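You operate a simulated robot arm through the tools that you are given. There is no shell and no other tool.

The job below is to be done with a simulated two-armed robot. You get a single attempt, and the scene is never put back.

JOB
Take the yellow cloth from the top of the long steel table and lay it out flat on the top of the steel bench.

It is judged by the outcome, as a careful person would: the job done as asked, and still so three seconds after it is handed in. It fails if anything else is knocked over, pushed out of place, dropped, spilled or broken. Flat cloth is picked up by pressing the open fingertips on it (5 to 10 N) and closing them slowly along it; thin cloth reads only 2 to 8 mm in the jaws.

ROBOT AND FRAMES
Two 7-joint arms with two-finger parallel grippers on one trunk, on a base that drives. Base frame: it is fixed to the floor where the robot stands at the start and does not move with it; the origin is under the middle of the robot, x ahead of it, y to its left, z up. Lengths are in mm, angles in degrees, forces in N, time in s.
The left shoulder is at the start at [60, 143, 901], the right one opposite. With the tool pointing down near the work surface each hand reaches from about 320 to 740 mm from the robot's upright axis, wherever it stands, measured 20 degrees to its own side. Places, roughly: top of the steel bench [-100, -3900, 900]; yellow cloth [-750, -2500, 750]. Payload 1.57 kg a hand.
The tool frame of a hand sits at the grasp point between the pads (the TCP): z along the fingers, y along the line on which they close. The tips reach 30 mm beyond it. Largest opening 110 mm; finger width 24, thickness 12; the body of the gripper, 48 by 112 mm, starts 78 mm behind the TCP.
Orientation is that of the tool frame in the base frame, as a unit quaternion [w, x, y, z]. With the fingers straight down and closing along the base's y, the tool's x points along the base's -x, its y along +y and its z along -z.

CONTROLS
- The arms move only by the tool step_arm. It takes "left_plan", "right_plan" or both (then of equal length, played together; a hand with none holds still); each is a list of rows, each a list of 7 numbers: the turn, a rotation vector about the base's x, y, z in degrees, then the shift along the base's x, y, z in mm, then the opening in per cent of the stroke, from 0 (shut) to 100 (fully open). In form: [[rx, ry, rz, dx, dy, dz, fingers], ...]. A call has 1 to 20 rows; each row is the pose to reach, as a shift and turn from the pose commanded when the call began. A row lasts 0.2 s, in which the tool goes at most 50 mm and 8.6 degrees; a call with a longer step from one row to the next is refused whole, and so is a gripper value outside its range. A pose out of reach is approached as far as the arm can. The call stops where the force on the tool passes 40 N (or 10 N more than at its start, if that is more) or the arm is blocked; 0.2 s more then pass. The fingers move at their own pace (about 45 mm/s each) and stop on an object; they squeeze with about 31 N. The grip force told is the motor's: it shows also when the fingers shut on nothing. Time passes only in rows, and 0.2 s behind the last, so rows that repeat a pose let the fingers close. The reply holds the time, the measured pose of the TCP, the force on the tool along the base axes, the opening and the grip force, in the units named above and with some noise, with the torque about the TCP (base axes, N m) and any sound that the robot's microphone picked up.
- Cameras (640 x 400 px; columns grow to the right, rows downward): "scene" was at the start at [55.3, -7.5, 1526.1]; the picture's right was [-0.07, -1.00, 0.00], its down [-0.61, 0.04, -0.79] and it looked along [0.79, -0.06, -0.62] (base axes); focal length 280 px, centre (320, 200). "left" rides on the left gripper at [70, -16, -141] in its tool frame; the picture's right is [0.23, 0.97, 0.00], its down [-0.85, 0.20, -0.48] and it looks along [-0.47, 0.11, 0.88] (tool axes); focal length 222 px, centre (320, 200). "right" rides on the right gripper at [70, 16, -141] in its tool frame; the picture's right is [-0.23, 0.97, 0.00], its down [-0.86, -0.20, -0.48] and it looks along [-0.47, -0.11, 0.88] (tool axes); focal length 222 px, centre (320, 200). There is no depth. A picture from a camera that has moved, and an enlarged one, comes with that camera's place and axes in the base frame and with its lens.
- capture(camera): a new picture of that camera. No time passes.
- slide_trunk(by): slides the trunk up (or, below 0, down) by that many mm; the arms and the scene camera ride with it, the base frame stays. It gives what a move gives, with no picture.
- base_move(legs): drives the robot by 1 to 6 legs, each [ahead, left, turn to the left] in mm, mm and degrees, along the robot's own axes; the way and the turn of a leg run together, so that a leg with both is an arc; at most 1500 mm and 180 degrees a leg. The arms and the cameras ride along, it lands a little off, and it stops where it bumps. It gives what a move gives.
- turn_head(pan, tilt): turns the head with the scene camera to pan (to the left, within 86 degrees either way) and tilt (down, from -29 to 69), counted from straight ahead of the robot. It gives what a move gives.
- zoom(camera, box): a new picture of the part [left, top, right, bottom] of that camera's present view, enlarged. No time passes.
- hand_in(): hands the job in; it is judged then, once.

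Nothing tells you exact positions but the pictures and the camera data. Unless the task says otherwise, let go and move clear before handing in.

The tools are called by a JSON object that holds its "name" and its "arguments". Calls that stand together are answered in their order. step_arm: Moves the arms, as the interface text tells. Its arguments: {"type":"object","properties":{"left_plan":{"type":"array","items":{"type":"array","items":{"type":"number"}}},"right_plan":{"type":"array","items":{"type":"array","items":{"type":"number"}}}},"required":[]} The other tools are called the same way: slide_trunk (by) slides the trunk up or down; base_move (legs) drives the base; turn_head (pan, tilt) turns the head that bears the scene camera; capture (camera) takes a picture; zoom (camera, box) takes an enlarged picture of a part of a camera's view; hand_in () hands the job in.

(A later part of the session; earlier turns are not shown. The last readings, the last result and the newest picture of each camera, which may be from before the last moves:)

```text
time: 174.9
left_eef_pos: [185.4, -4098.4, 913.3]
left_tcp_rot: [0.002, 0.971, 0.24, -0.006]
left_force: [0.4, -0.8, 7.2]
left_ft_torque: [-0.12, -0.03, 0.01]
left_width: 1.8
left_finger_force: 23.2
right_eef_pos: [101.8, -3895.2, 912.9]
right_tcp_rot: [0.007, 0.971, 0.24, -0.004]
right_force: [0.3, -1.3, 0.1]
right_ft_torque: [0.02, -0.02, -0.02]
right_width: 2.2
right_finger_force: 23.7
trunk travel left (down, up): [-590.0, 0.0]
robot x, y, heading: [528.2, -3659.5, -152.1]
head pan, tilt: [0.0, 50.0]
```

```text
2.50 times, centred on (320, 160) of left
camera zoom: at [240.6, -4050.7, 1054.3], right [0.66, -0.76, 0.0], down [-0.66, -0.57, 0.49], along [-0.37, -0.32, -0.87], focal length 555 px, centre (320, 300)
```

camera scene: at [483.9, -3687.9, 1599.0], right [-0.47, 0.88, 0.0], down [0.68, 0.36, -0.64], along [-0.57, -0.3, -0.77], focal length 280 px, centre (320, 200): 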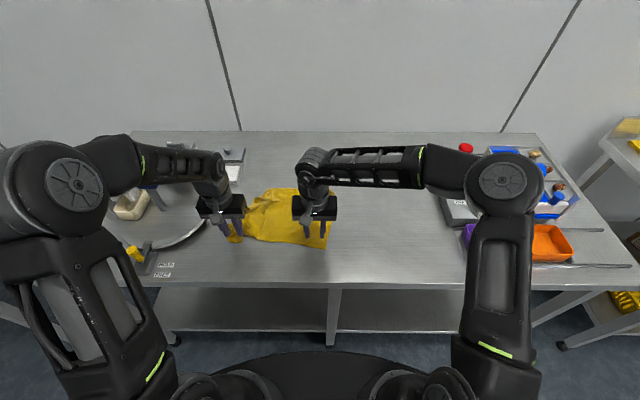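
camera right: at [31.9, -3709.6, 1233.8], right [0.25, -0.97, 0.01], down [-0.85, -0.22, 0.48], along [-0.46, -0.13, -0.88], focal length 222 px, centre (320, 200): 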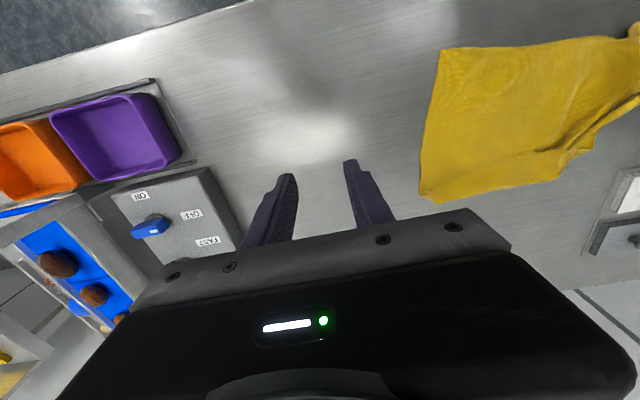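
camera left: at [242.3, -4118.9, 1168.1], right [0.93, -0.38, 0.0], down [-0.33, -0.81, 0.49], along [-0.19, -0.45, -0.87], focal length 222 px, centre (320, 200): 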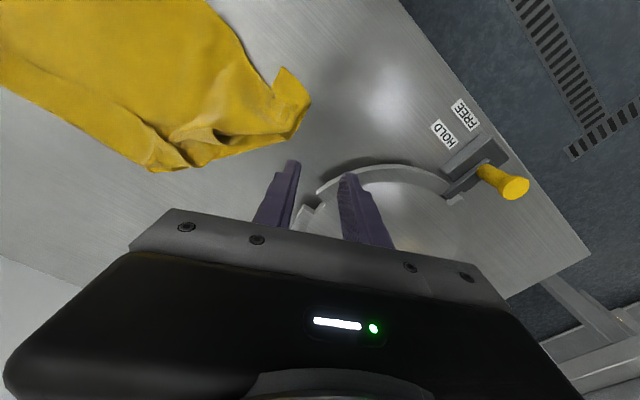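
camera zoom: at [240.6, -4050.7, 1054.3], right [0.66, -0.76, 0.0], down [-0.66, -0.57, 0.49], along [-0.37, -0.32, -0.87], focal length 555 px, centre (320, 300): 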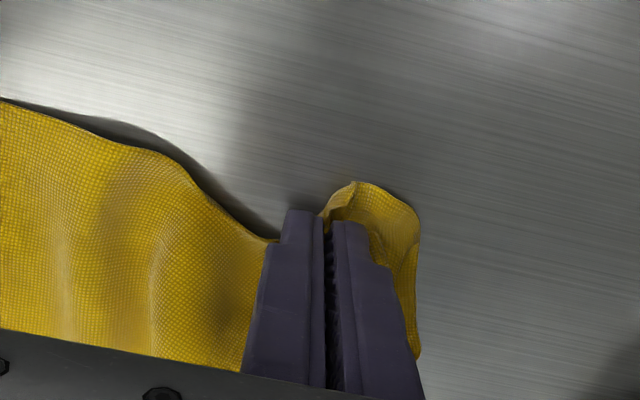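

Both near corners are now held. I'll lift slowly, tilting the hands forward to gain height and spreading them so the cloth hangs from its near edge.

{"name": "step_arm", "arguments": {"left_plan": [[0, 0, 0, 0, 0, 10, 0], [0, 0, 0, 0, 0, 26, 0], [0, 0, 0, 0, 0, 44, 0], [0, 0, 0, 0, 0, 62, 0], [-1.8, 3.3, 0, 0, 0, 80, 0], [-3.5, 6.6, 0, 0, 0, 98, 0], [-5.3, 9.9, 0, 0, 0, 116, 0], [-7, 13.2, 0, 0, 0, 134, 0], [-8.8, 16.6, 0, 0, 0, 152, 0], [-10.6, 19.9, 0, 0, 0, 170, 0], [-12.3, 23.2, 0, 0, 0, 188, 0], [-14.1, 26.5, 0, 0, 0, 206, 0], [-15.8, 29.8, 0, 0, 0, 224, 0], [-17.6, 33.1, 0, 0, 0, 242, 0], [-19.4, 36.4, 0, 0, 0, 260, 0], [-21.1, 39.7, 0, 0, 0, 280, 0], [-21.1, 39.7, 0, 0, 0, 300, 0], [-21.1, 39.7, 0, 0, 0, 320, 0], [-21.1, 39.7, 0, 0, 0, 320, 0]], "right_plan": [[0, 0, 0, -3, 3, 10, 0], [0, 0, 0, -6, 6, 26, 0], [0, 0, 0, -9, 9, 44, 0], [0, 0, 0, -13, 13, 62, 0], [-1.8, 3.3, 0, -17, 16, 80, 0], [-3.5, 6.6, 0, -20, 20, 98, 0], [-5.3, 9.9, 0, -24, 23, 116, 0], [-7, 13.2, 0, -28, 27, 134, 0], [-8.8, 16.6, 0, -31, 30, 152, 0], [-10.6, 19.9, 0, -35, 34, 170, 0], [-12.3, 23.2, 0, -38, 37, 188, 0], [-14.1, 26.5, 0, -42, 41, 206, 0], [-15.8, 29.8, 0, -45, 44, 224, 0], [-17.6, 33.1, 0, -48, 47, 242, 0], [-19.4, 36.4, 0, -50, 49, 260, 0], [-21.1, 39.7, 0, -52, 51, 280, 0], [-21.1, 39.7, 0, -52, 51, 300, 0], [-21.1, 39.7, 0, -52, 51, 320, 0], [-21.1, 39.7, 0, -52, 51, 320, 0]]}}

{"name": "capture", "arguments": {"camera": "scene"}}

{"name": "zoom", "arguments": {"camera": "scene", "box": [190, 100, 390, 250]}}

{"name": "capture", "arguments": {"camera": "left"}}

{"name": "capture", "arguments": {"camera": "right"}}

```text
time: 178.7
left_eef_pos: [179.6, -4090.5, 1227.6]
left_tcp_rot: [0.092, 0.895, 0.215, -0.381]
left_force: [-8.1, 17.5, -1.6]
left_ft_torque: [0.3, 0.12, -0.6]
left_width: 1.4
left_finger_force: 23.0
right_eef_pos: [57.0, -3851.7, 1229.1]
right_tcp_rot: [0.111, 0.89, 0.232, -0.377]
right_force: [8.8, -18.7, 0.9]
right_ft_torque: [-0.48, -0.21, 0.42]
right_width: 2.3
right_finger_force: 23.8
trunk travel left (down, up): [-590.0, 0.0]
robot x, y, heading: [525.2, -3667.7, -152.2]
head pan, tilt: [0.0, 50.0]
stopped in row 18 (left hand): the force on the tool passed its limit at 40 N (the readings are from after the stop); the commanded pose is now the measured one
```

```text
taken
camera scene: at [484.2, -3688.1, 1598.9], right [-0.47, 0.88, 0.0], down [0.68, 0.36, -0.64], along [-0.57, -0.3, -0.77], focal length 280 px, centre (320, 200)
```

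scene: 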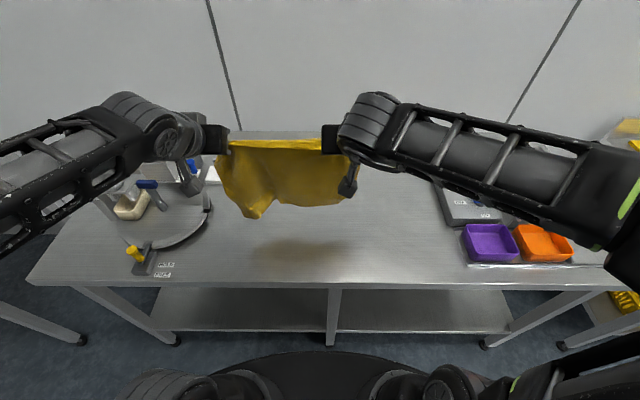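

```text
2.67 times, centred on (290, 175) of scene
camera zoom: at [484.2, -3688.1, 1598.9], right [-0.47, 0.88, 0.0], down [0.68, 0.36, -0.64], along [-0.57, -0.3, -0.77], focal length 748 px, centre (400, 267)
```

zoom: 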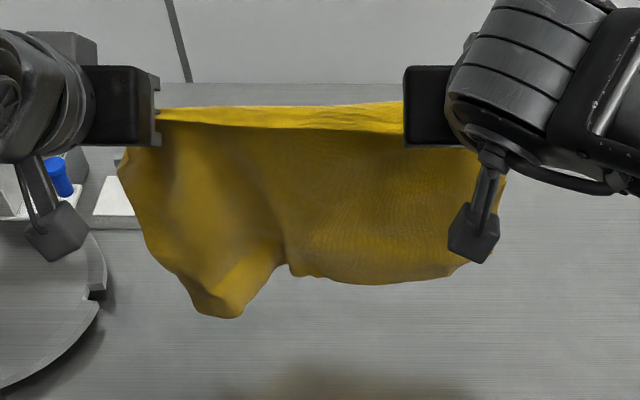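

```text
taken
camera left: at [306.3, -4009.3, 1275.6], right [0.58, -0.8, -0.16], down [-0.13, -0.29, 0.95], along [-0.8, -0.53, -0.27], focal length 222 px, centre (320, 200)
```

left: 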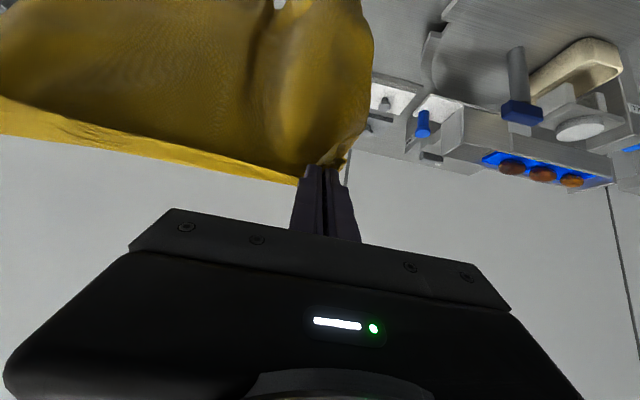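

```text
taken
camera right: at [195.2, -3790.5, 1277.1], right [0.34, -0.92, 0.19], down [-0.32, 0.07, 0.94], along [-0.88, -0.38, -0.28], focal length 222 px, centre (320, 200)
```

right: 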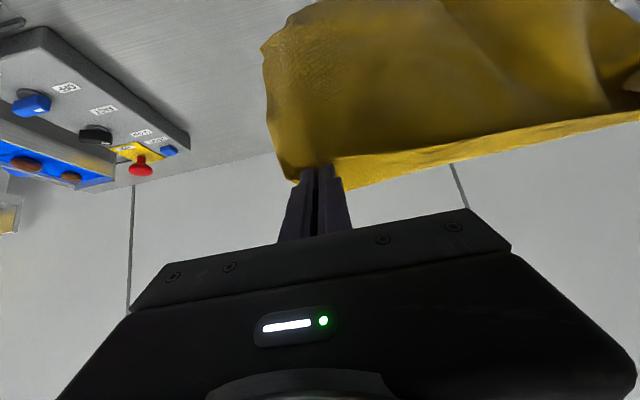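

The cloth now hangs as an open sheet from the two near corners, but the hands pull too hard on it. I'll ease them together right away, then shake gently to let the lower fold drop out.

{"name": "step_arm", "arguments": {"left_plan": [[0, 0, 0, -3.3, 6.2, 0, 0], [0, 0, 0, -5, 9.5, 0, 0], [0, 0, 0, -5, 9.5, 0, 0]], "right_plan": [[0, 0, 0, 3.3, -6.2, 0, 0], [0, 0, 0, 5, -9.5, 0, 0], [0, 0, 0, 5, -9.5, 0, 0]]}}

{"name": "zoom", "arguments": {"camera": "scene", "box": [190, 100, 390, 250]}}

```text
time: 179.5
left_eef_pos: [176.8, -4085.3, 1227.6]
left_tcp_rot: [0.094, 0.894, 0.219, -0.379]
left_force: [-2.8, 4.8, -0.3]
left_ft_torque: [0.08, 0.03, -0.14]
left_width: 1.1
left_finger_force: 23.2
right_eef_pos: [60.3, -3857.9, 1227.4]
right_tcp_rot: [0.104, 0.893, 0.226, -0.376]
right_force: [3.3, -5.0, -0.6]
right_ft_torque: [-0.13, -0.07, 0.06]
right_width: 2.3
right_finger_force: 23.5
trunk travel left (down, up): [-590.0, 0.0]
robot x, y, heading: [527.3, -3661.5, -152.1]
head pan, tilt: [0.0, 50.0]
```

```text
2.67 times, centred on (290, 175) of scene
camera zoom: at [483.8, -3688.3, 1598.9], right [-0.47, 0.88, 0.0], down [0.68, 0.36, -0.64], along [-0.57, -0.3, -0.77], focal length 748 px, centre (400, 267)
```

zoom: 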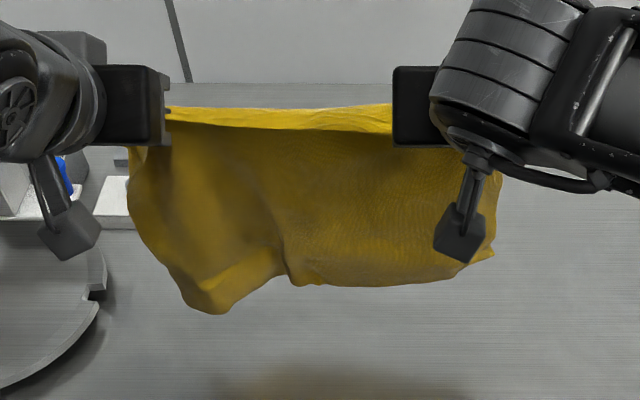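

{"name": "step_arm", "arguments": {"left_plan": [[0, 0, 0, -1.5, 2.8, 0, 0], [0, 0, 0, -1.9, 3.5, 0, 0]], "right_plan": [[0, 0, 0, 1.5, -2.8, 0, 0], [0, 0, 0, 1.9, -3.5, 0, 0]]}}

{"name": "zoom", "arguments": {"camera": "scene", "box": [230, 180, 320, 240]}}

{"name": "zoom", "arguments": {"camera": "scene", "box": [290, 130, 390, 220]}}

{"name": "capture", "arguments": {"camera": "right"}}

```text
time: 180.1
left_eef_pos: [174.8, -4083.5, 1226.5]
left_tcp_rot: [0.094, 0.894, 0.218, -0.379]
left_force: [-0.3, 0.9, -0.1]
left_ft_torque: [0.01, -0.03, -0.04]
left_width: 1.1
left_finger_force: 23.1
right_eef_pos: [59.8, -3862.1, 1226.5]
right_tcp_rot: [0.106, 0.892, 0.228, -0.375]
right_force: [1.7, -0.6, -0.3]
right_ft_torque: [0.0, 0.0, 0.02]
right_width: 1.8
right_finger_force: 24.2
trunk travel left (down, up): [-590.0, 0.0]
robot x, y, heading: [527.3, -3663.2, -152.0]
head pan, tilt: [0.0, 50.0]
```

```text
6.67 times, centred on (275, 210) of scene
camera zoom: at [483.8, -3688.3, 1598.9], right [-0.47, 0.88, 0.0], down [0.68, 0.36, -0.64], along [-0.57, -0.3, -0.77], focal length 1869 px, centre (620, 133)
```

zoom: 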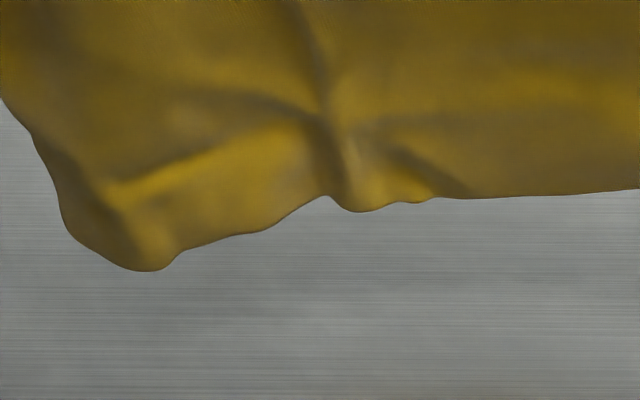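

```text
4.44 times, centred on (340, 175) of scene
camera zoom: at [483.8, -3688.3, 1598.9], right [-0.47, 0.88, 0.0], down [0.68, 0.36, -0.64], along [-0.57, -0.3, -0.77], focal length 1246 px, centre (231, 311)
```

zoom: 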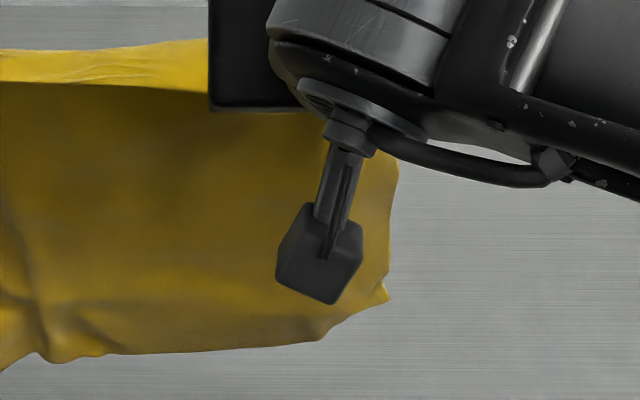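

```text
taken
camera right: at [198.9, -3801.7, 1276.0], right [0.33, -0.93, 0.18], down [-0.33, 0.07, 0.94], along [-0.89, -0.37, -0.28], focal length 222 px, centre (320, 200)
```

right: 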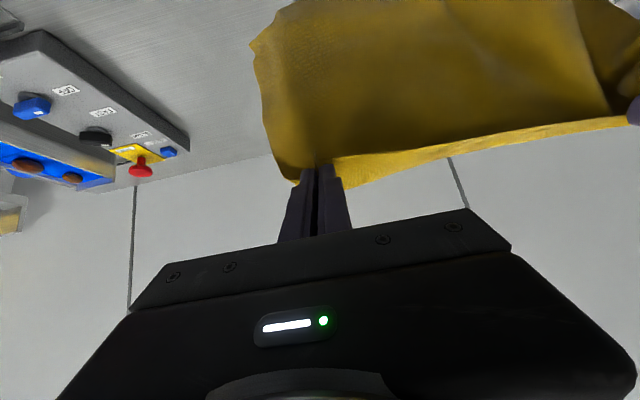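

A strip along the bottom is still folded up on the far side. I'll shake the cloth up and down a few times to drop it.

{"name": "step_arm", "arguments": {"left_plan": [[0, 0, 0, 0, 0, -45, 0], [0, 0, 0, 0, 0, 0, 0], [0, 0, 0, 0, 0, -45, 0], [0, 0, 0, 0, 0, 0, 0], [0, 0, 0, 0, 0, -45, 0], [0, 0, 0, 0, 0, 0, 0], [0, 0, 0, 38, 20, 0, 0], [0, 0, 0, 0, 0, 0, 0], [0, 0, 0, 38, 20, 0, 0], [0, 0, 0, 0, 0, 0, 0], [0, 0, 0, 0, 0, 0, 0], [0, 0, 0, 0, 0, 0, 0]], "right_plan": [[0, 0, 0, 0, 0, -45, 0], [0, 0, 0, 0, 0, 0, 0], [0, 0, 0, 0, 0, -45, 0], [0, 0, 0, 0, 0, 0, 0], [0, 0, 0, 0, 0, -45, 0], [0, 0, 0, 0, 0, 0, 0], [0, 0, 0, 38, 20, 0, 0], [0, 0, 0, 0, 0, 0, 0], [0, 0, 0, 38, 20, 0, 0], [0, 0, 0, 0, 0, 0, 0], [0, 0, 0, 0, 0, 0, 0], [0, 0, 0, 0, 0, 0, 0]]}}

{"name": "zoom", "arguments": {"camera": "scene", "box": [190, 100, 390, 250]}}

{"name": "capture", "arguments": {"camera": "right"}}

```text
time: 182.7
left_eef_pos: [171.8, -4084.4, 1228.4]
left_tcp_rot: [0.092, 0.895, 0.218, -0.378]
left_force: [0.2, -0.1, -0.7]
left_ft_torque: [-0.03, -0.01, -0.03]
left_width: 1.3
left_finger_force: 23.5
right_eef_pos: [60.4, -3863.9, 1228.8]
right_tcp_rot: [0.106, 0.893, 0.229, -0.374]
right_force: [0.3, -0.5, 0.1]
right_ft_torque: [-0.02, -0.02, 0.03]
right_width: 1.9
right_finger_force: 24.2
trunk travel left (down, up): [-590.0, 0.0]
robot x, y, heading: [524.0, -3663.6, -151.9]
head pan, tilt: [0.0, 50.0]
```

```text
2.67 times, centred on (290, 175) of scene
camera zoom: at [480.6, -3690.2, 1598.8], right [-0.47, 0.88, 0.0], down [0.68, 0.36, -0.64], along [-0.57, -0.3, -0.77], focal length 748 px, centre (400, 267)
```

zoom: 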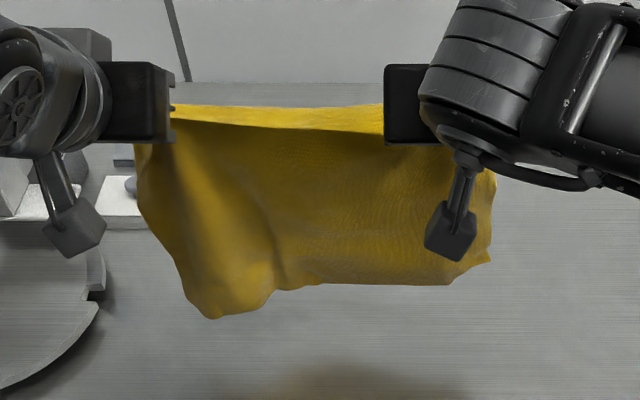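

```text
taken
camera right: at [198.1, -3804.0, 1277.0], right [0.33, -0.93, 0.18], down [-0.33, 0.07, 0.94], along [-0.88, -0.37, -0.28], focal length 222 px, centre (320, 200)
```

right: 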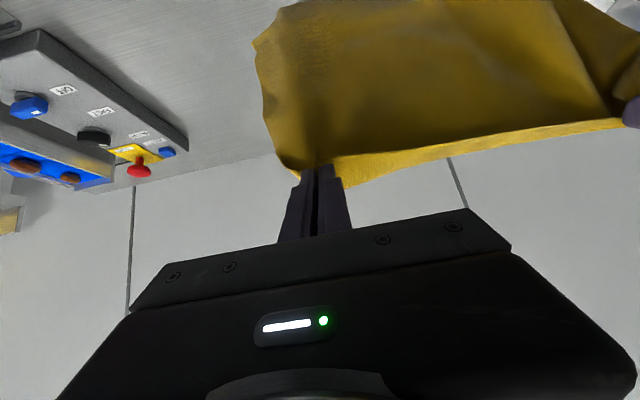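

{"name": "step_arm", "arguments": {"left_plan": [[0, 0, 0, -33.5, -17.8, 0, 0], [0, 0, 0, -20.8, -11, 0, 0], [0, 0, 0, 20.8, 11, 0, 0], [0, 0, 0, 33.5, 17.8, 0, 0], [0, 0, 0, 0, 0, 0, 0], [0, 0, 0, -33.5, -17.8, 0, 0], [0, 0, 0, -20.8, -11, 0, 0], [0, 0, 0, 20.8, 11, 0, 0], [0, 0, 0, 33.5, 17.8, 0, 0], [0, 0, 0, 0, 0, 0, 0], [0, 0, 0, -33.5, -17.8, 0, 0], [0, 0, 0, -20.8, -11, 0, 0], [0, 0, 0, 20.8, 11, 0, 0], [0, 0, 0, 33.5, 17.8, 0, 0], [0, 0, 0, 0, 0, 0, 0], [0, 0, 0, 0, 0, -45, 0], [0, 0, 0, 0, 0, 0, 0], [0, 0, 0, 0, 0, 0, 0], [0, 0, 0, 0, 0, 0, 0], [0, 0, 0, 0, 0, 0, 0]], "right_plan": [[0, 0, 0, -33.5, -17.8, 0, 0], [0, 0, 0, -20.8, -11, 0, 0], [0, 0, 0, 20.8, 11, 0, 0], [0, 0, 0, 33.5, 17.8, 0, 0], [0, 0, 0, 0, 0, 0, 0], [0, 0, 0, -33.5, -17.8, 0, 0], [0, 0, 0, -20.8, -11, 0, 0], [0, 0, 0, 20.8, 11, 0, 0], [0, 0, 0, 33.5, 17.8, 0, 0], [0, 0, 0, 0, 0, 0, 0], [0, 0, 0, -33.5, -17.8, 0, 0], [0, 0, 0, -20.8, -11, 0, 0], [0, 0, 0, 20.8, 11, 0, 0], [0, 0, 0, 33.5, 17.8, 0, 0], [0, 0, 0, 0, 0, 0, 0], [0, 0, 0, 0, 0, -45, 0], [0, 0, 0, 0, 0, 0, 0], [0, 0, 0, 0, 0, 0, 0], [0, 0, 0, 0, 0, 0, 0], [0, 0, 0, 0, 0, 0, 0]]}}

{"name": "zoom", "arguments": {"camera": "scene", "box": [190, 100, 390, 250]}}

{"name": "zoom", "arguments": {"camera": "scene", "box": [290, 150, 370, 220]}}

```text
time: 186.9
left_eef_pos: [174.4, -4079.0, 1228.0]
left_tcp_rot: [0.093, 0.894, 0.218, -0.38]
left_force: [0.1, 0.0, -0.2]
left_ft_torque: [-0.03, -0.01, -0.02]
left_width: 1.0
left_finger_force: 23.0
right_eef_pos: [59.3, -3860.4, 1227.2]
right_tcp_rot: [0.107, 0.892, 0.229, -0.375]
right_force: [0.2, -0.7, 0.0]
right_ft_torque: [-0.04, 0.01, -0.03]
right_width: 2.2
right_finger_force: 23.8
trunk travel left (down, up): [-590.0, 0.0]
robot x, y, heading: [526.9, -3665.9, -152.0]
head pan, tilt: [0.0, 50.0]
```

```text
2.67 times, centred on (290, 175) of scene
camera zoom: at [483.6, -3688.5, 1598.9], right [-0.47, 0.88, 0.0], down [0.68, 0.36, -0.64], along [-0.57, -0.3, -0.77], focal length 748 px, centre (400, 267)
```

zoom: 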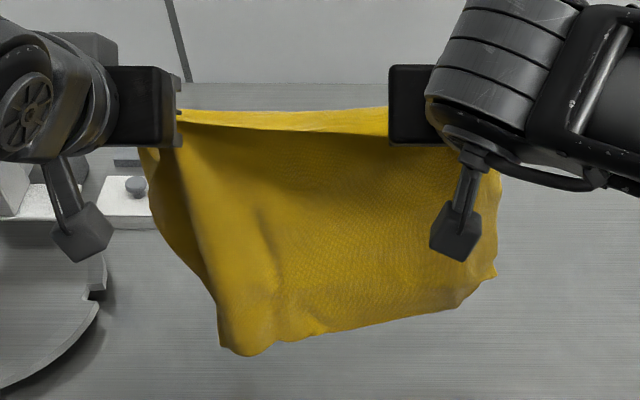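

```text
5.71 times, centred on (330, 185) of scene
camera zoom: at [483.6, -3688.5, 1598.9], right [-0.47, 0.88, 0.0], down [0.68, 0.36, -0.64], along [-0.57, -0.3, -0.77], focal length 1602 px, centre (263, 286)
```

zoom: 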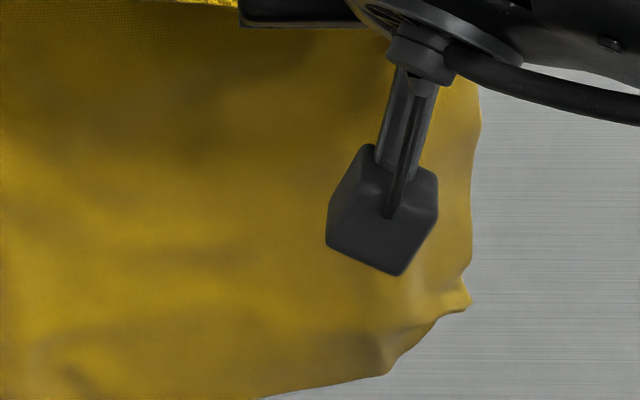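

The swinging is dropping the fold open from the left. I'll repeat it to clear the right end.

{"name": "step_arm", "arguments": {"left_plan": [[0, 0, 0, -33.5, -17.8, 0, 0], [0, 0, 0, -20.8, -11, 0, 0], [0, 0, 0, 20.8, 11, 0, 0], [0, 0, 0, 33.5, 17.8, 0, 0], [0, 0, 0, 0, 0, 0, 0], [0, 0, 0, -33.5, -17.8, 0, 0], [0, 0, 0, -20.8, -11, 0, 0], [0, 0, 0, 20.8, 11, 0, 0], [0, 0, 0, 33.5, 17.8, 0, 0], [0, 0, 0, 0, 0, 0, 0], [0, 0, 0, -33.5, -17.8, 0, 0], [0, 0, 0, -20.8, -11, 0, 0], [0, 0, 0, 20.8, 11, 0, 0], [0, 0, 0, 33.5, 17.8, 0, 0], [0, 0, 0, 0, 0, 0, 0], [0, 0, 0, 0, 0, -45, 0], [0, 0, 0, 0, 0, 0, 0], [0, 0, 0, 0, 0, 0, 0], [0, 0, 0, 0, 0, 0, 0], [0, 0, 0, 0, 0, 0, 0]], "right_plan": [[0, 0, 0, -33.5, -17.8, 0, 0], [0, 0, 0, -20.8, -11, 0, 0], [0, 0, 0, 20.8, 11, 0, 0], [0, 0, 0, 33.5, 17.8, 0, 0], [0, 0, 0, 0, 0, 0, 0], [0, 0, 0, -33.5, -17.8, 0, 0], [0, 0, 0, -20.8, -11, 0, 0], [0, 0, 0, 20.8, 11, 0, 0], [0, 0, 0, 33.5, 17.8, 0, 0], [0, 0, 0, 0, 0, 0, 0], [0, 0, 0, -33.5, -17.8, 0, 0], [0, 0, 0, -20.8, -11, 0, 0], [0, 0, 0, 20.8, 11, 0, 0], [0, 0, 0, 33.5, 17.8, 0, 0], [0, 0, 0, 0, 0, 0, 0], [0, 0, 0, 0, 0, -45, 0], [0, 0, 0, 0, 0, 0, 0], [0, 0, 0, 0, 0, 0, 0], [0, 0, 0, 0, 0, 0, 0], [0, 0, 0, 0, 0, 0, 0]]}}

{"name": "zoom", "arguments": {"camera": "scene", "box": [190, 100, 390, 250]}}

{"name": "zoom", "arguments": {"camera": "scene", "box": [290, 150, 380, 220]}}

```text
time: 191.1
left_eef_pos: [176.1, -4086.4, 1229.0]
left_tcp_rot: [0.094, 0.894, 0.219, -0.379]
left_force: [-0.7, 1.6, -0.4]
left_ft_torque: [0.05, -0.03, -0.05]
left_width: 1.2
left_finger_force: 23.3
right_eef_pos: [60.7, -3861.8, 1226.3]
right_tcp_rot: [0.107, 0.892, 0.229, -0.376]
right_force: [1.0, -2.6, 0.6]
right_ft_torque: [-0.06, -0.01, 0.04]
right_width: 2.2
right_finger_force: 23.6
trunk travel left (down, up): [-590.0, 0.0]
robot x, y, heading: [527.9, -3663.4, -151.9]
head pan, tilt: [0.0, 50.0]
```

```text
2.67 times, centred on (290, 175) of scene
camera zoom: at [483.6, -3688.5, 1598.9], right [-0.47, 0.88, 0.0], down [0.68, 0.36, -0.64], along [-0.57, -0.3, -0.77], focal length 748 px, centre (400, 267)
```

zoom: 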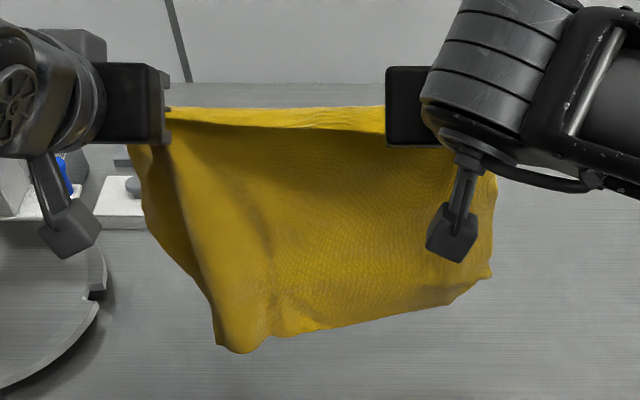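

```text
5.71 times, centred on (335, 185) of scene
camera zoom: at [483.6, -3688.5, 1598.9], right [-0.47, 0.88, 0.0], down [0.68, 0.36, -0.64], along [-0.57, -0.3, -0.77], focal length 1602 px, centre (234, 286)
```

zoom: 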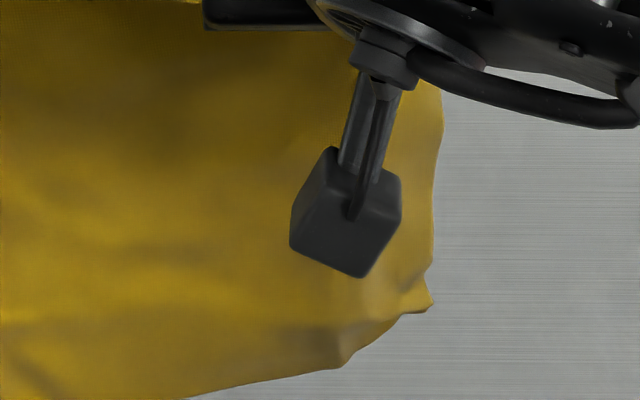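

The cloth hangs nearly fully open. I'll carry it back over the bench toward the wall and slightly right, ready to lay it by drawing toward me.

{"name": "step_arm", "arguments": {"left_plan": [[0, 0, 0, -20, -3, 0, 0], [0, 0, 0, -40, -6, 0, 0], [0, 0, 0, -60, -9, 0, 0], [0, 0, 0, -82, -12.5, 0, 0], [0, 0, 0, -105, -16, 0, 0], [0, 0, 0, -128, -19.5, 0, 0], [0, 0, 0, -150, -23, 0, 0], [0, 0, 0, -168, -26, 0, 0], [0, 0, 0, -180, -27.8, 0, 0], [0, 0, 0, -180, -27.8, 0, 0], [0, 0, 0, -180, -27.8, 0, 0]], "right_plan": [[0, 0, 0, -20, -3, 0, 0], [0, 0, 0, -40, -6, 0, 0], [0, 0, 0, -60, -9, 0, 0], [0, 0, 0, -82, -12.5, 0, 0], [0, 0, 0, -105, -16, 0, 0], [0, 0, 0, -128, -19.5, 0, 0], [0, 0, 0, -150, -23, 0, 0], [0, 0, 0, -168, -26, 0, 0], [0, 0, 0, -180, -27.8, 0, 0], [0, 0, 0, -180, -27.8, 0, 0], [0, 0, 0, -180, -27.8, 0, 0]]}}

{"name": "capture", "arguments": {"camera": "scene"}}

{"name": "zoom", "arguments": {"camera": "scene", "box": [210, 80, 410, 230]}}

{"name": "capture", "arguments": {"camera": "right"}}

{"name": "capture", "arguments": {"camera": "left"}}

```text
time: 193.5
left_eef_pos: [-6.2, -4110.1, 1225.8]
left_tcp_rot: [0.093, 0.895, 0.219, -0.379]
left_force: [-0.4, -0.9, -0.7]
left_ft_torque: [-0.01, 0.01, 0.0]
left_width: 1.2
left_finger_force: 22.8
right_eef_pos: [-118.4, -3892.0, 1227.2]
right_tcp_rot: [0.107, 0.892, 0.229, -0.376]
right_force: [1.0, -0.3, 0.4]
right_ft_torque: [0.0, 0.0, -0.03]
right_width: 1.9
right_finger_force: 23.5
trunk travel left (down, up): [-590.0, 0.0]
robot x, y, heading: [526.0, -3667.2, -151.9]
head pan, tilt: [0.0, 50.0]
```

```text
taken
camera scene: at [483.3, -3688.5, 1598.9], right [-0.47, 0.88, 0.0], down [0.68, 0.36, -0.64], along [-0.57, -0.3, -0.77], focal length 280 px, centre (320, 200)
```

scene: 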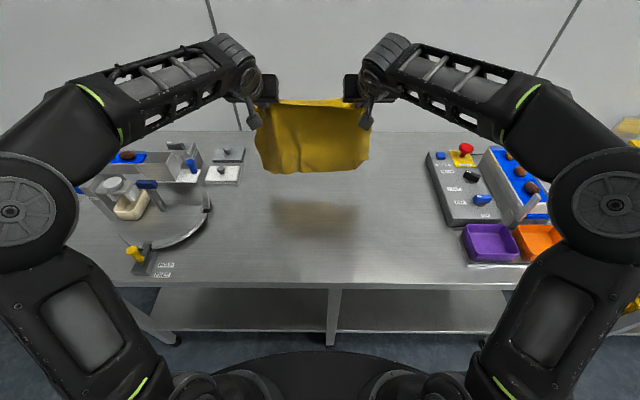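

```text
2.67 times, centred on (310, 155) of scene
camera zoom: at [483.3, -3688.5, 1598.9], right [-0.47, 0.88, 0.0], down [0.68, 0.36, -0.64], along [-0.57, -0.3, -0.77], focal length 748 px, centre (347, 320)
```

zoom: 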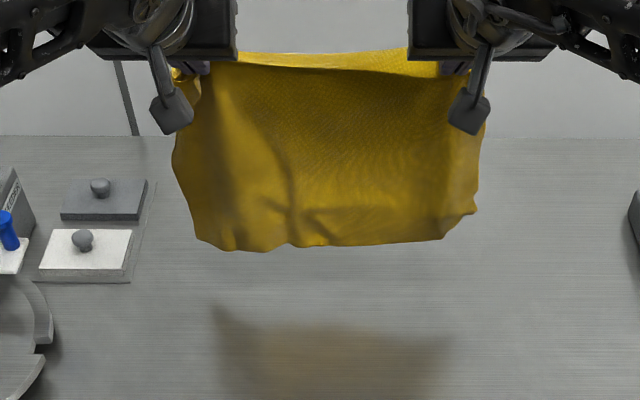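

```text
taken
camera right: at [19.2, -3831.2, 1275.7], right [0.33, -0.93, 0.18], down [-0.33, 0.07, 0.94], along [-0.88, -0.37, -0.28], focal length 222 px, centre (320, 200)
```

right: 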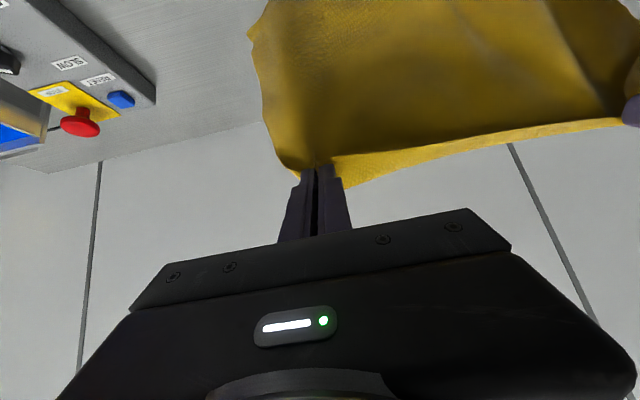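

```text
taken
camera left: at [119.6, -4027.0, 1275.2], right [0.59, -0.79, -0.16], down [-0.13, -0.29, 0.95], along [-0.8, -0.54, -0.28], focal length 222 px, centre (320, 200)
```

left: 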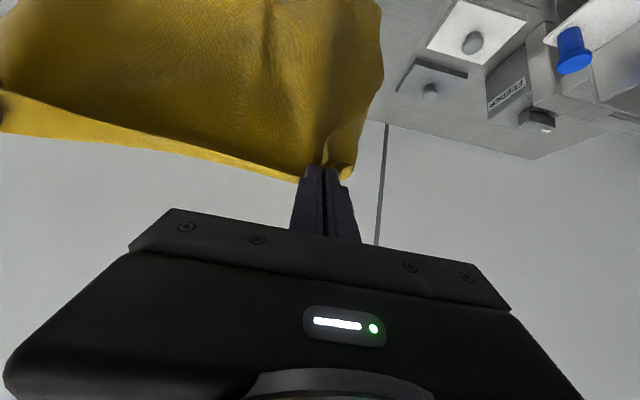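

The cloth now hangs as a clean open sheet over the clear middle of the bench. I'll lay it: lower until the free edge touches, then draw toward me while lowering.

{"name": "step_arm", "arguments": {"left_plan": [[0, 0, 0, 0, 0, -20, 0], [0, 0, 0, 0, 0, -40, 0], [0, 0, 0, 0, 0, -58, 0], [0, 0, 0, 0, 0, -73, 0], [0.2, -0.4, 0, 10.9, 5.8, -78.3, 0], [0.5, -0.9, 0, 21.7, 11.5, -83.6, 0], [1.2, -2.2, 0, 36.7, 19.5, -95.6, 0], [1.9, -3.5, 0, 51.7, 27.5, -107.6, 0], [2.6, -4.9, 0, 66.6, 35.4, -121.1, 0], [3.3, -6.2, 0, 81.5, 43.3, -134.6, 0], [4.2, -8, 0, 95.3, 50.7, -148.5, 0], [5.2, -9.7, 0, 109.1, 58, -162.3, 0], [6.1, -11.5, 0, 120.7, 64.2, -175.8, 0], [7, -13.2, 0, 132.3, 70.3, -189.2, 0]], "right_plan": [[0, 0, 0, 0, 0, -20, 0], [0, 0, 0, 0, 0, -40, 0], [0, 0, 0, 0, 0, -58, 0], [0, 0, 0, 0, 0, -73, 0], [0.2, -0.4, 0, 10.9, 5.8, -78.3, 0], [0.5, -0.9, 0, 21.7, 11.5, -83.6, 0], [1.2, -2.2, 0, 36.7, 19.5, -95.6, 0], [1.9, -3.5, 0, 51.7, 27.5, -107.6, 0], [2.6, -4.9, 0, 66.6, 35.4, -121.1, 0], [3.3, -6.2, 0, 81.5, 43.3, -134.6, 0], [4.2, -8, 0, 95.3, 50.7, -148.5, 0], [5.2, -9.7, 0, 109.1, 58, -162.3, 0], [6.1, -11.5, 0, 120.7, 64.2, -175.8, 0], [7, -13.2, 0, 132.3, 70.3, -189.2, 0]]}}

{"name": "zoom", "arguments": {"camera": "scene", "box": [210, 130, 410, 280]}}

{"name": "capture", "arguments": {"camera": "left"}}

{"name": "capture", "arguments": {"camera": "right"}}

```text
time: 196.5
left_eef_pos: [128.5, -4038.9, 1038.4]
left_tcp_rot: [0.062, 0.936, 0.229, -0.259]
left_force: [-1.0, 1.3, 0.4]
left_ft_torque: [0.03, 0.02, 0.03]
left_width: 1.1
left_finger_force: 22.6
right_eef_pos: [13.3, -3818.5, 1040.0]
right_tcp_rot: [0.077, 0.934, 0.237, -0.255]
right_force: [0.2, -0.2, -0.2]
right_ft_torque: [-0.01, -0.03, 0.0]
right_width: 1.8
right_finger_force: 23.5
trunk travel left (down, up): [-590.0, 0.0]
robot x, y, heading: [528.8, -3663.4, -152.1]
head pan, tilt: [0.0, 50.0]
```

```text
2.67 times, centred on (310, 205) of scene
camera zoom: at [483.8, -3688.3, 1599.0], right [-0.47, 0.88, 0.0], down [0.68, 0.36, -0.64], along [-0.57, -0.3, -0.77], focal length 748 px, centre (347, 187)
```

zoom: 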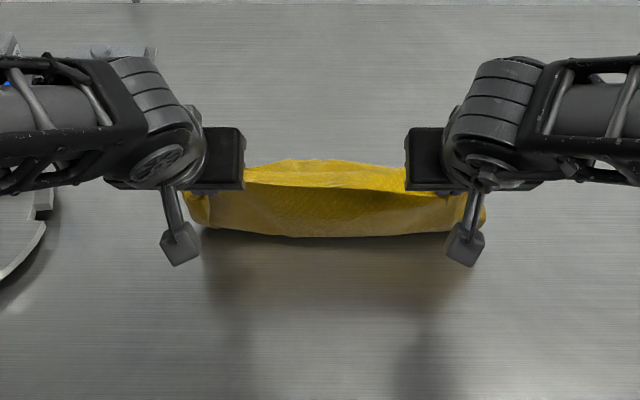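

```text
taken
camera left: at [237.9, -3964.2, 1123.7], right [0.62, -0.77, -0.12], down [-0.34, -0.4, 0.85], along [-0.71, -0.49, -0.51], focal length 222 px, centre (320, 200)
```

left: 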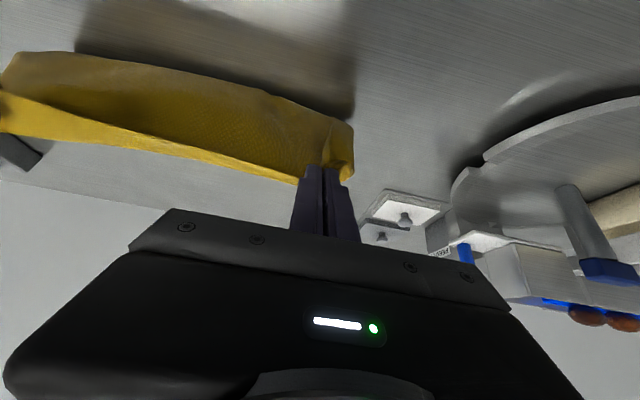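

```text
taken
camera right: at [136.4, -3767.4, 1124.4], right [0.3, -0.94, 0.14], down [-0.53, -0.04, 0.85], along [-0.79, -0.33, -0.52], focal length 222 px, centre (320, 200)
```

right: 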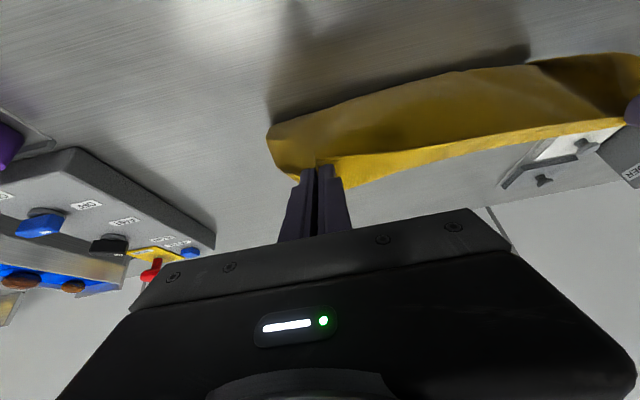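

{"name": "step_arm", "arguments": {"left_plan": [[1, -1.8, 0, 10.7, 5.7, -13.5, 0], [1.9, -3.5, 0, 21.4, 11.4, -27, 0], [2.8, -5.3, 0, 30.7, 16.3, -40.1, 0], [3.8, -7.1, 0, 39.9, 21.2, -53.2, 0], [4.7, -8.8, 0, 47.9, 25.5, -65.4, 0], [5.6, -10.6, 0, 55.9, 29.7, -77.5, 0], [6.6, -12.4, 0, 61.7, 32.8, -87.2, 0], [7.5, -14.1, 0, 67.4, 35.8, -96.9, 0], [8.4, -15.9, 0, 71.3, 37.9, -104.7, 0], [9.4, -17.7, 0, 75.2, 40, -112.5, 0], [9.4, -17.7, 0, 75.2, 40, -112.5, 0]], "right_plan": [[1, -1.8, 0, 10.7, 5.7, -13.5, 0], [1.9, -3.5, 0, 21.4, 11.4, -27, 0], [2.8, -5.3, 0, 30.7, 16.3, -40.1, 0], [3.8, -7.1, 0, 39.9, 21.2, -53.2, 0], [4.7, -8.8, 0, 47.9, 25.5, -65.4, 0], [5.6, -10.6, 0, 55.9, 29.7, -77.5, 0], [6.6, -12.4, 0, 61.7, 32.8, -87.2, 0], [7.5, -14.1, 0, 67.4, 35.8, -96.9, 0], [8.4, -15.9, 0, 71.3, 37.9, -104.7, 0], [9.4, -17.7, 0, 75.2, 40, -112.5, 0], [9.4, -17.7, 0, 75.2, 40, -112.5, 0]]}}

{"name": "zoom", "arguments": {"camera": "scene", "box": [210, 130, 410, 280]}}

{"name": "capture", "arguments": {"camera": "left"}}

{"name": "capture", "arguments": {"camera": "right"}}

```text
time: 198.9
left_eef_pos: [203.3, -3998.4, 926.8]
left_tcp_rot: [0.021, 0.967, 0.236, -0.093]
left_force: [-0.3, 0.1, 0.6]
left_ft_torque: [-0.03, 0.0, 0.01]
left_width: 1.3
left_finger_force: 23.1
right_eef_pos: [89.1, -3779.9, 925.8]
right_tcp_rot: [0.036, 0.966, 0.242, -0.089]
right_force: [1.1, -0.4, 0.4]
right_ft_torque: [-0.03, -0.01, 0.02]
right_width: 2.1
right_finger_force: 23.6
trunk travel left (down, up): [-590.0, 0.0]
robot x, y, heading: [525.7, -3664.3, -152.1]
head pan, tilt: [0.0, 50.0]
```

```text
2.67 times, centred on (310, 205) of scene
camera zoom: at [484.0, -3688.3, 1598.9], right [-0.47, 0.88, 0.0], down [0.68, 0.36, -0.64], along [-0.57, -0.3, -0.77], focal length 748 px, centre (347, 187)
```

zoom: 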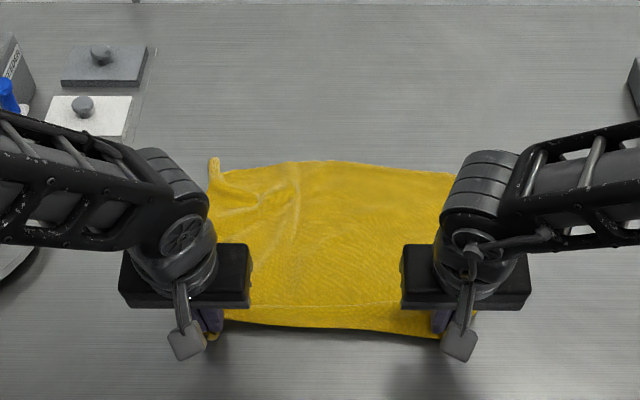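

```text
taken
camera left: at [281.0, -3941.2, 1051.9], right [0.65, -0.76, -0.05], down [-0.57, -0.52, 0.63], along [-0.51, -0.38, -0.77], focal length 222 px, centre (320, 200)
```

left: 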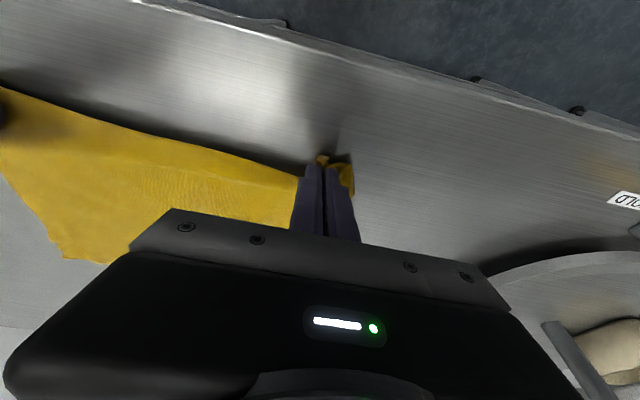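

```text
taken
camera right: at [179.6, -3745.5, 1051.3], right [0.27, -0.96, 0.07], down [-0.76, -0.17, 0.63], along [-0.59, -0.22, -0.78], focal length 222 px, centre (320, 200)
```

right: 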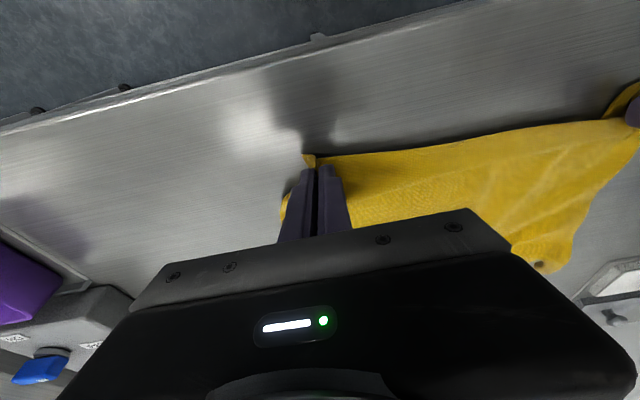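

Laid out very well. I'll set the near edge down gently with a slight pull toward me.

{"name": "step_arm", "arguments": {"left_plan": [[1.2, -2.2, 0, 1, 0.5, -4, 0], [2.4, -4.4, 0, 2, 1, -7, 0], [3.5, -6.6, 0, 3, 1.5, -9, 0], [4.2, -7.9, 0, 4, 2, -10, 0], [4.2, -7.9, 0, 4, 2, -10, 0]], "right_plan": [[1.2, -2.2, 0, 1, 0.5, -4, 0], [2.4, -4.4, 0, 2, 1, -7, 0], [3.5, -6.6, 0, 3, 1.5, -9, 0], [4.2, -7.9, 0, 4, 2, -10, 0], [4.2, -7.9, 0, 4, 2, -10, 0]]}}

{"name": "step_arm", "arguments": {"left_plan": [[0, 0, 0, 0, 0, -1, 0], [0, 0, 0, 0, 0, -2, 0], [0, 0, 0, 0, 0, -2, 0]], "right_plan": [[0, 0, 0, 0, 0, -1, 0], [0, 0, 0, 0, 0, -2, 0], [0, 0, 0, 0, 0, -2, 0]]}}

```text
time: 200.1
left_eef_pos: [207.3, -3998.9, 915.9]
left_tcp_rot: [0.002, 0.971, 0.238, -0.018]
left_force: [-0.6, 1.0, 1.9]
left_ft_torque: [-0.01, 0.0, -0.01]
left_width: 0.9
left_finger_force: 23.1
right_eef_pos: [92.4, -3777.7, 917.2]
right_tcp_rot: [0.017, 0.97, 0.242, -0.012]
right_force: [1.0, 0.1, 0.1]
right_ft_torque: [-0.01, -0.01, -0.01]
right_width: 2.4
right_finger_force: 23.6
trunk travel left (down, up): [-590.0, 0.0]
robot x, y, heading: [525.4, -3662.5, -152.1]
head pan, tilt: [0.0, 50.0]
```

```text
time: 200.9
left_eef_pos: [207.5, -3996.6, 914.1]
left_tcp_rot: [0.002, 0.971, 0.238, -0.018]
left_force: [0.4, 1.4, 3.3]
left_ft_torque: [0.03, 0.01, -0.02]
left_width: 1.2
left_finger_force: 23.1
right_eef_pos: [93.1, -3777.2, 914.8]
right_tcp_rot: [0.017, 0.97, 0.242, -0.014]
right_force: [0.4, -1.3, 0.3]
right_ft_torque: [-0.01, -0.01, 0.01]
right_width: 2.1
right_finger_force: 23.4
trunk travel left (down, up): [-590.0, 0.0]
robot x, y, heading: [522.9, -3664.8, -152.3]
head pan, tilt: [0.0, 50.0]
```

Light contact. Now opening slowly, then lifting away.

{"name": "step_arm", "arguments": {"left_plan": [[0, 0, 0, 0, 0, -0.5, 3], [0, 0, 0, 0, 0, -0.5, 7], [0, 0, 0, 0, 0, -0.5, 11], [0, 0, 0, 0, 0, -0.5, 15], [0, 0, 0, 0, 0, -0.5, 20], [0, 0, 0, 0, 0, -0.5, 25], [0, 0, 0, 0, 0, -0.5, 30], [0, 0, 0, 0, 0, 5, 30], [0, 0, 0, 0, 0, 20, 30], [0, 0, 0, 0, 0, 45, 30], [0, 0, 0, 10, -20, 80, 30], [0, 0, 0, 25, -45, 115, 30], [0, 0, 0, 40, -75, 150, 30]], "right_plan": [[0, 0, 0, 0, 0, -1.5, 3], [0, 0, 0, 0, 0, -2, 7], [0, 0, 0, 0, 0, -2, 11], [0, 0, 0, 0, 0, -2, 15], [0, 0, 0, 0, 0, -2, 20], [0, 0, 0, 0, 0, -2, 25], [0, 0, 0, 0, 0, -2, 30], [0, 0, 0, 0, 0, 5, 30], [0, 0, 0, 0, 0, 20, 30], [0, 0, 0, 0, 0, 45, 30], [0, 0, 0, -10, 20, 80, 30], [0, 0, 0, -25, 45, 115, 30], [0, 0, 0, -40, 75, 150, 30]]}}

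{"name": "capture", "arguments": {"camera": "scene"}}

{"name": "zoom", "arguments": {"camera": "scene", "box": [230, 160, 410, 290]}}

```text
time: 203.7
left_eef_pos: [246.8, -4074.9, 1064.0]
left_tcp_rot: [0.001, 0.971, 0.238, -0.018]
left_force: [0.0, -0.5, -0.4]
left_ft_torque: [0.0, 0.02, 0.0]
left_width: 32.8
left_finger_force: 0.0
right_eef_pos: [53.7, -3702.9, 1065.1]
right_tcp_rot: [0.017, 0.97, 0.243, -0.013]
right_force: [0.0, 0.4, 0.2]
right_ft_torque: [0.01, 0.0, 0.0]
right_width: 33.0
right_finger_force: 0.0
trunk travel left (down, up): [-590.0, 0.0]
robot x, y, heading: [523.3, -3665.8, -152.4]
head pan, tilt: [0.0, 50.0]
```

```text
taken
camera scene: at [485.6, -3688.1, 1598.9], right [-0.47, 0.88, 0.0], down [0.68, 0.36, -0.64], along [-0.57, -0.3, -0.77], focal length 280 px, centre (320, 200)
```

scene: 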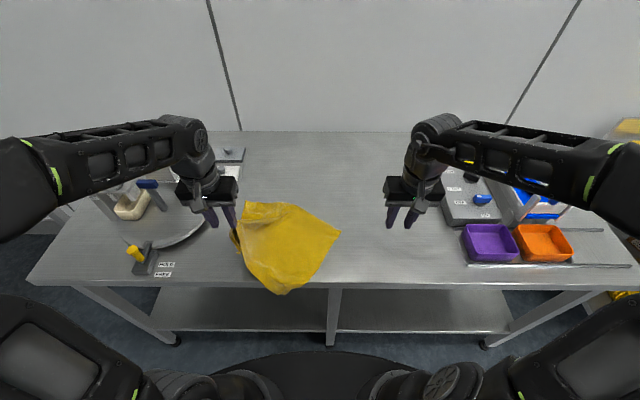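

```text
3.08 times, centred on (320, 225) of scene
camera zoom: at [485.6, -3688.1, 1598.9], right [-0.47, 0.88, 0.0], down [0.68, 0.36, -0.64], along [-0.57, -0.3, -0.77], focal length 862 px, centre (320, 123)
```

zoom: 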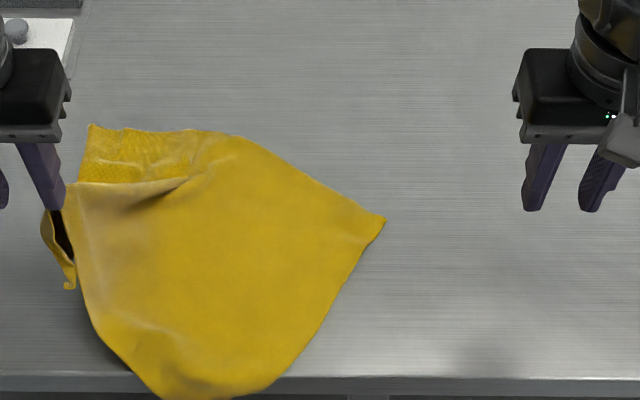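

The cloth snagged on a left finger during the lift and got dragged along. I'll look closely before moving anything else.

{"name": "capture", "arguments": {"camera": "left"}}

{"name": "zoom", "arguments": {"camera": "left", "box": [160, 60, 440, 240]}}

{"name": "zoom", "arguments": {"camera": "scene", "box": [220, 180, 290, 240]}}

```text
taken
camera left: at [307.0, -4026.9, 1203.1], right [0.65, -0.76, -0.01], down [-0.65, -0.57, 0.51], along [-0.39, -0.32, -0.86], focal length 222 px, centre (320, 200)
```

left: 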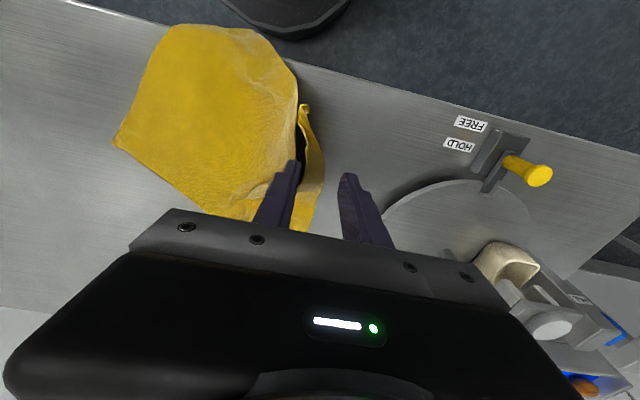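

```text
2.22 times, centred on (300, 150) of left
camera zoom: at [307.0, -4026.9, 1203.1], right [0.65, -0.76, -0.01], down [-0.65, -0.57, 0.51], along [-0.39, -0.32, -0.86], focal length 494 px, centre (364, 311)
```

zoom: 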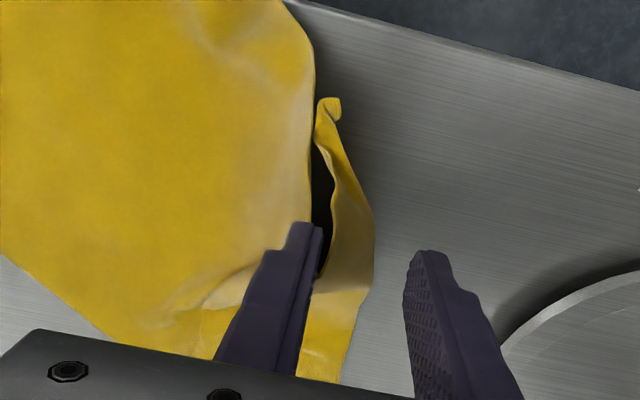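

```text
6.67 times, centred on (255, 210) of scene
camera zoom: at [485.6, -3688.1, 1598.9], right [-0.47, 0.88, 0.0], down [0.68, 0.36, -0.64], along [-0.57, -0.3, -0.77], focal length 1869 px, centre (753, 133)
```

zoom: 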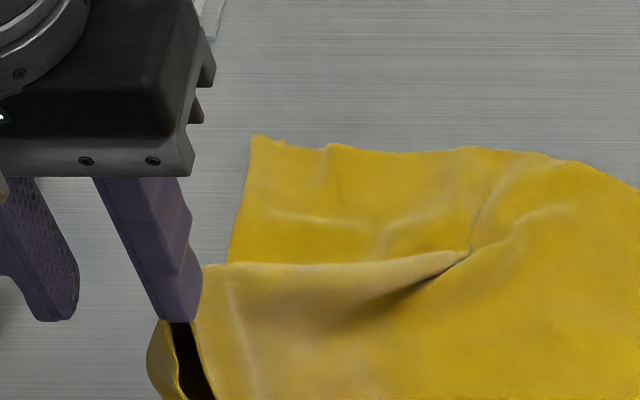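

The inner left finger is caught in a pocket of the cloth, holding it up. I'll lower it back to the bench, moving wallward so the cloth comes away from the front edge.

{"name": "step_arm", "arguments": {"left_plan": [[0, 0, 0, -9, -5, -15, 30], [0, 0, 0, -18, -9, -30, 30], [0, 0, 0, -27, -14, -48, 30], [0, 0, 0, -36, -19, -66, 30], [0, 0, 0, -45, -24, -84, 30], [0, 0, 0, -53, -28, -102, 30], [0, 0, 0, -62, -33, -120, 30], [0, 0, 0, -62, -33, -138, 30], [0, 0, 0, -62, -33, -138, 30]]}}

{"name": "zoom", "arguments": {"camera": "scene", "box": [210, 160, 390, 290]}}

{"name": "zoom", "arguments": {"camera": "left", "box": [160, 60, 440, 240]}}

```text
time: 205.7
left_eef_pos: [182.9, -4106.1, 924.4]
left_tcp_rot: [0.002, 0.971, 0.238, -0.018]
left_force: [0.3, 0.9, 0.0]
left_ft_torque: [0.03, -0.02, -0.04]
left_width: 32.7
left_finger_force: 0.2
right_eef_pos: [52.1, -3702.4, 1065.7]
right_tcp_rot: [0.018, 0.97, 0.242, -0.013]
right_force: [0.0, 1.1, 0.2]
right_ft_torque: [0.0, -0.02, -0.02]
right_width: 33.0
right_finger_force: 0.1
trunk travel left (down, up): [-590.0, 0.0]
robot x, y, heading: [526.7, -3666.4, -152.2]
head pan, tilt: [0.0, 50.0]
```

```text
3.08 times, centred on (300, 225) of scene
camera zoom: at [483.8, -3688.3, 1598.9], right [-0.47, 0.88, 0.0], down [0.68, 0.36, -0.64], along [-0.57, -0.3, -0.77], focal length 862 px, centre (382, 123)
```

zoom: 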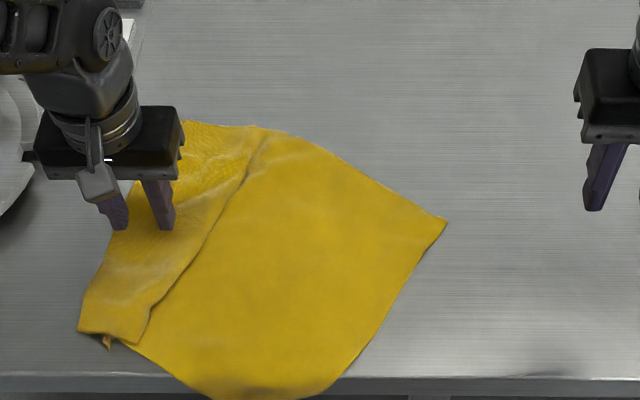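

```text
2.22 times, centred on (300, 150) of left
camera zoom: at [242.3, -4058.2, 1063.7], right [0.65, -0.76, -0.01], down [-0.65, -0.57, 0.51], along [-0.39, -0.32, -0.86], focal length 494 px, centre (364, 311)
```

zoom: 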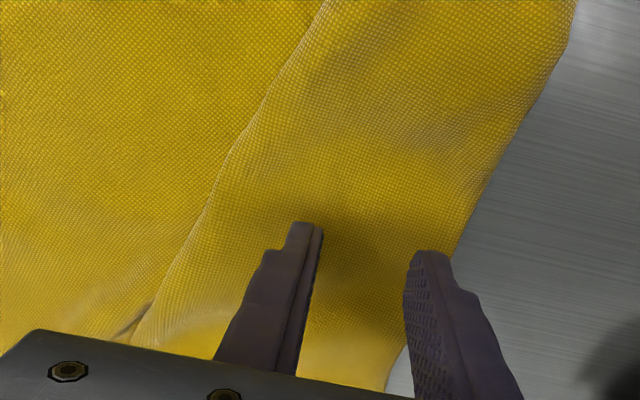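

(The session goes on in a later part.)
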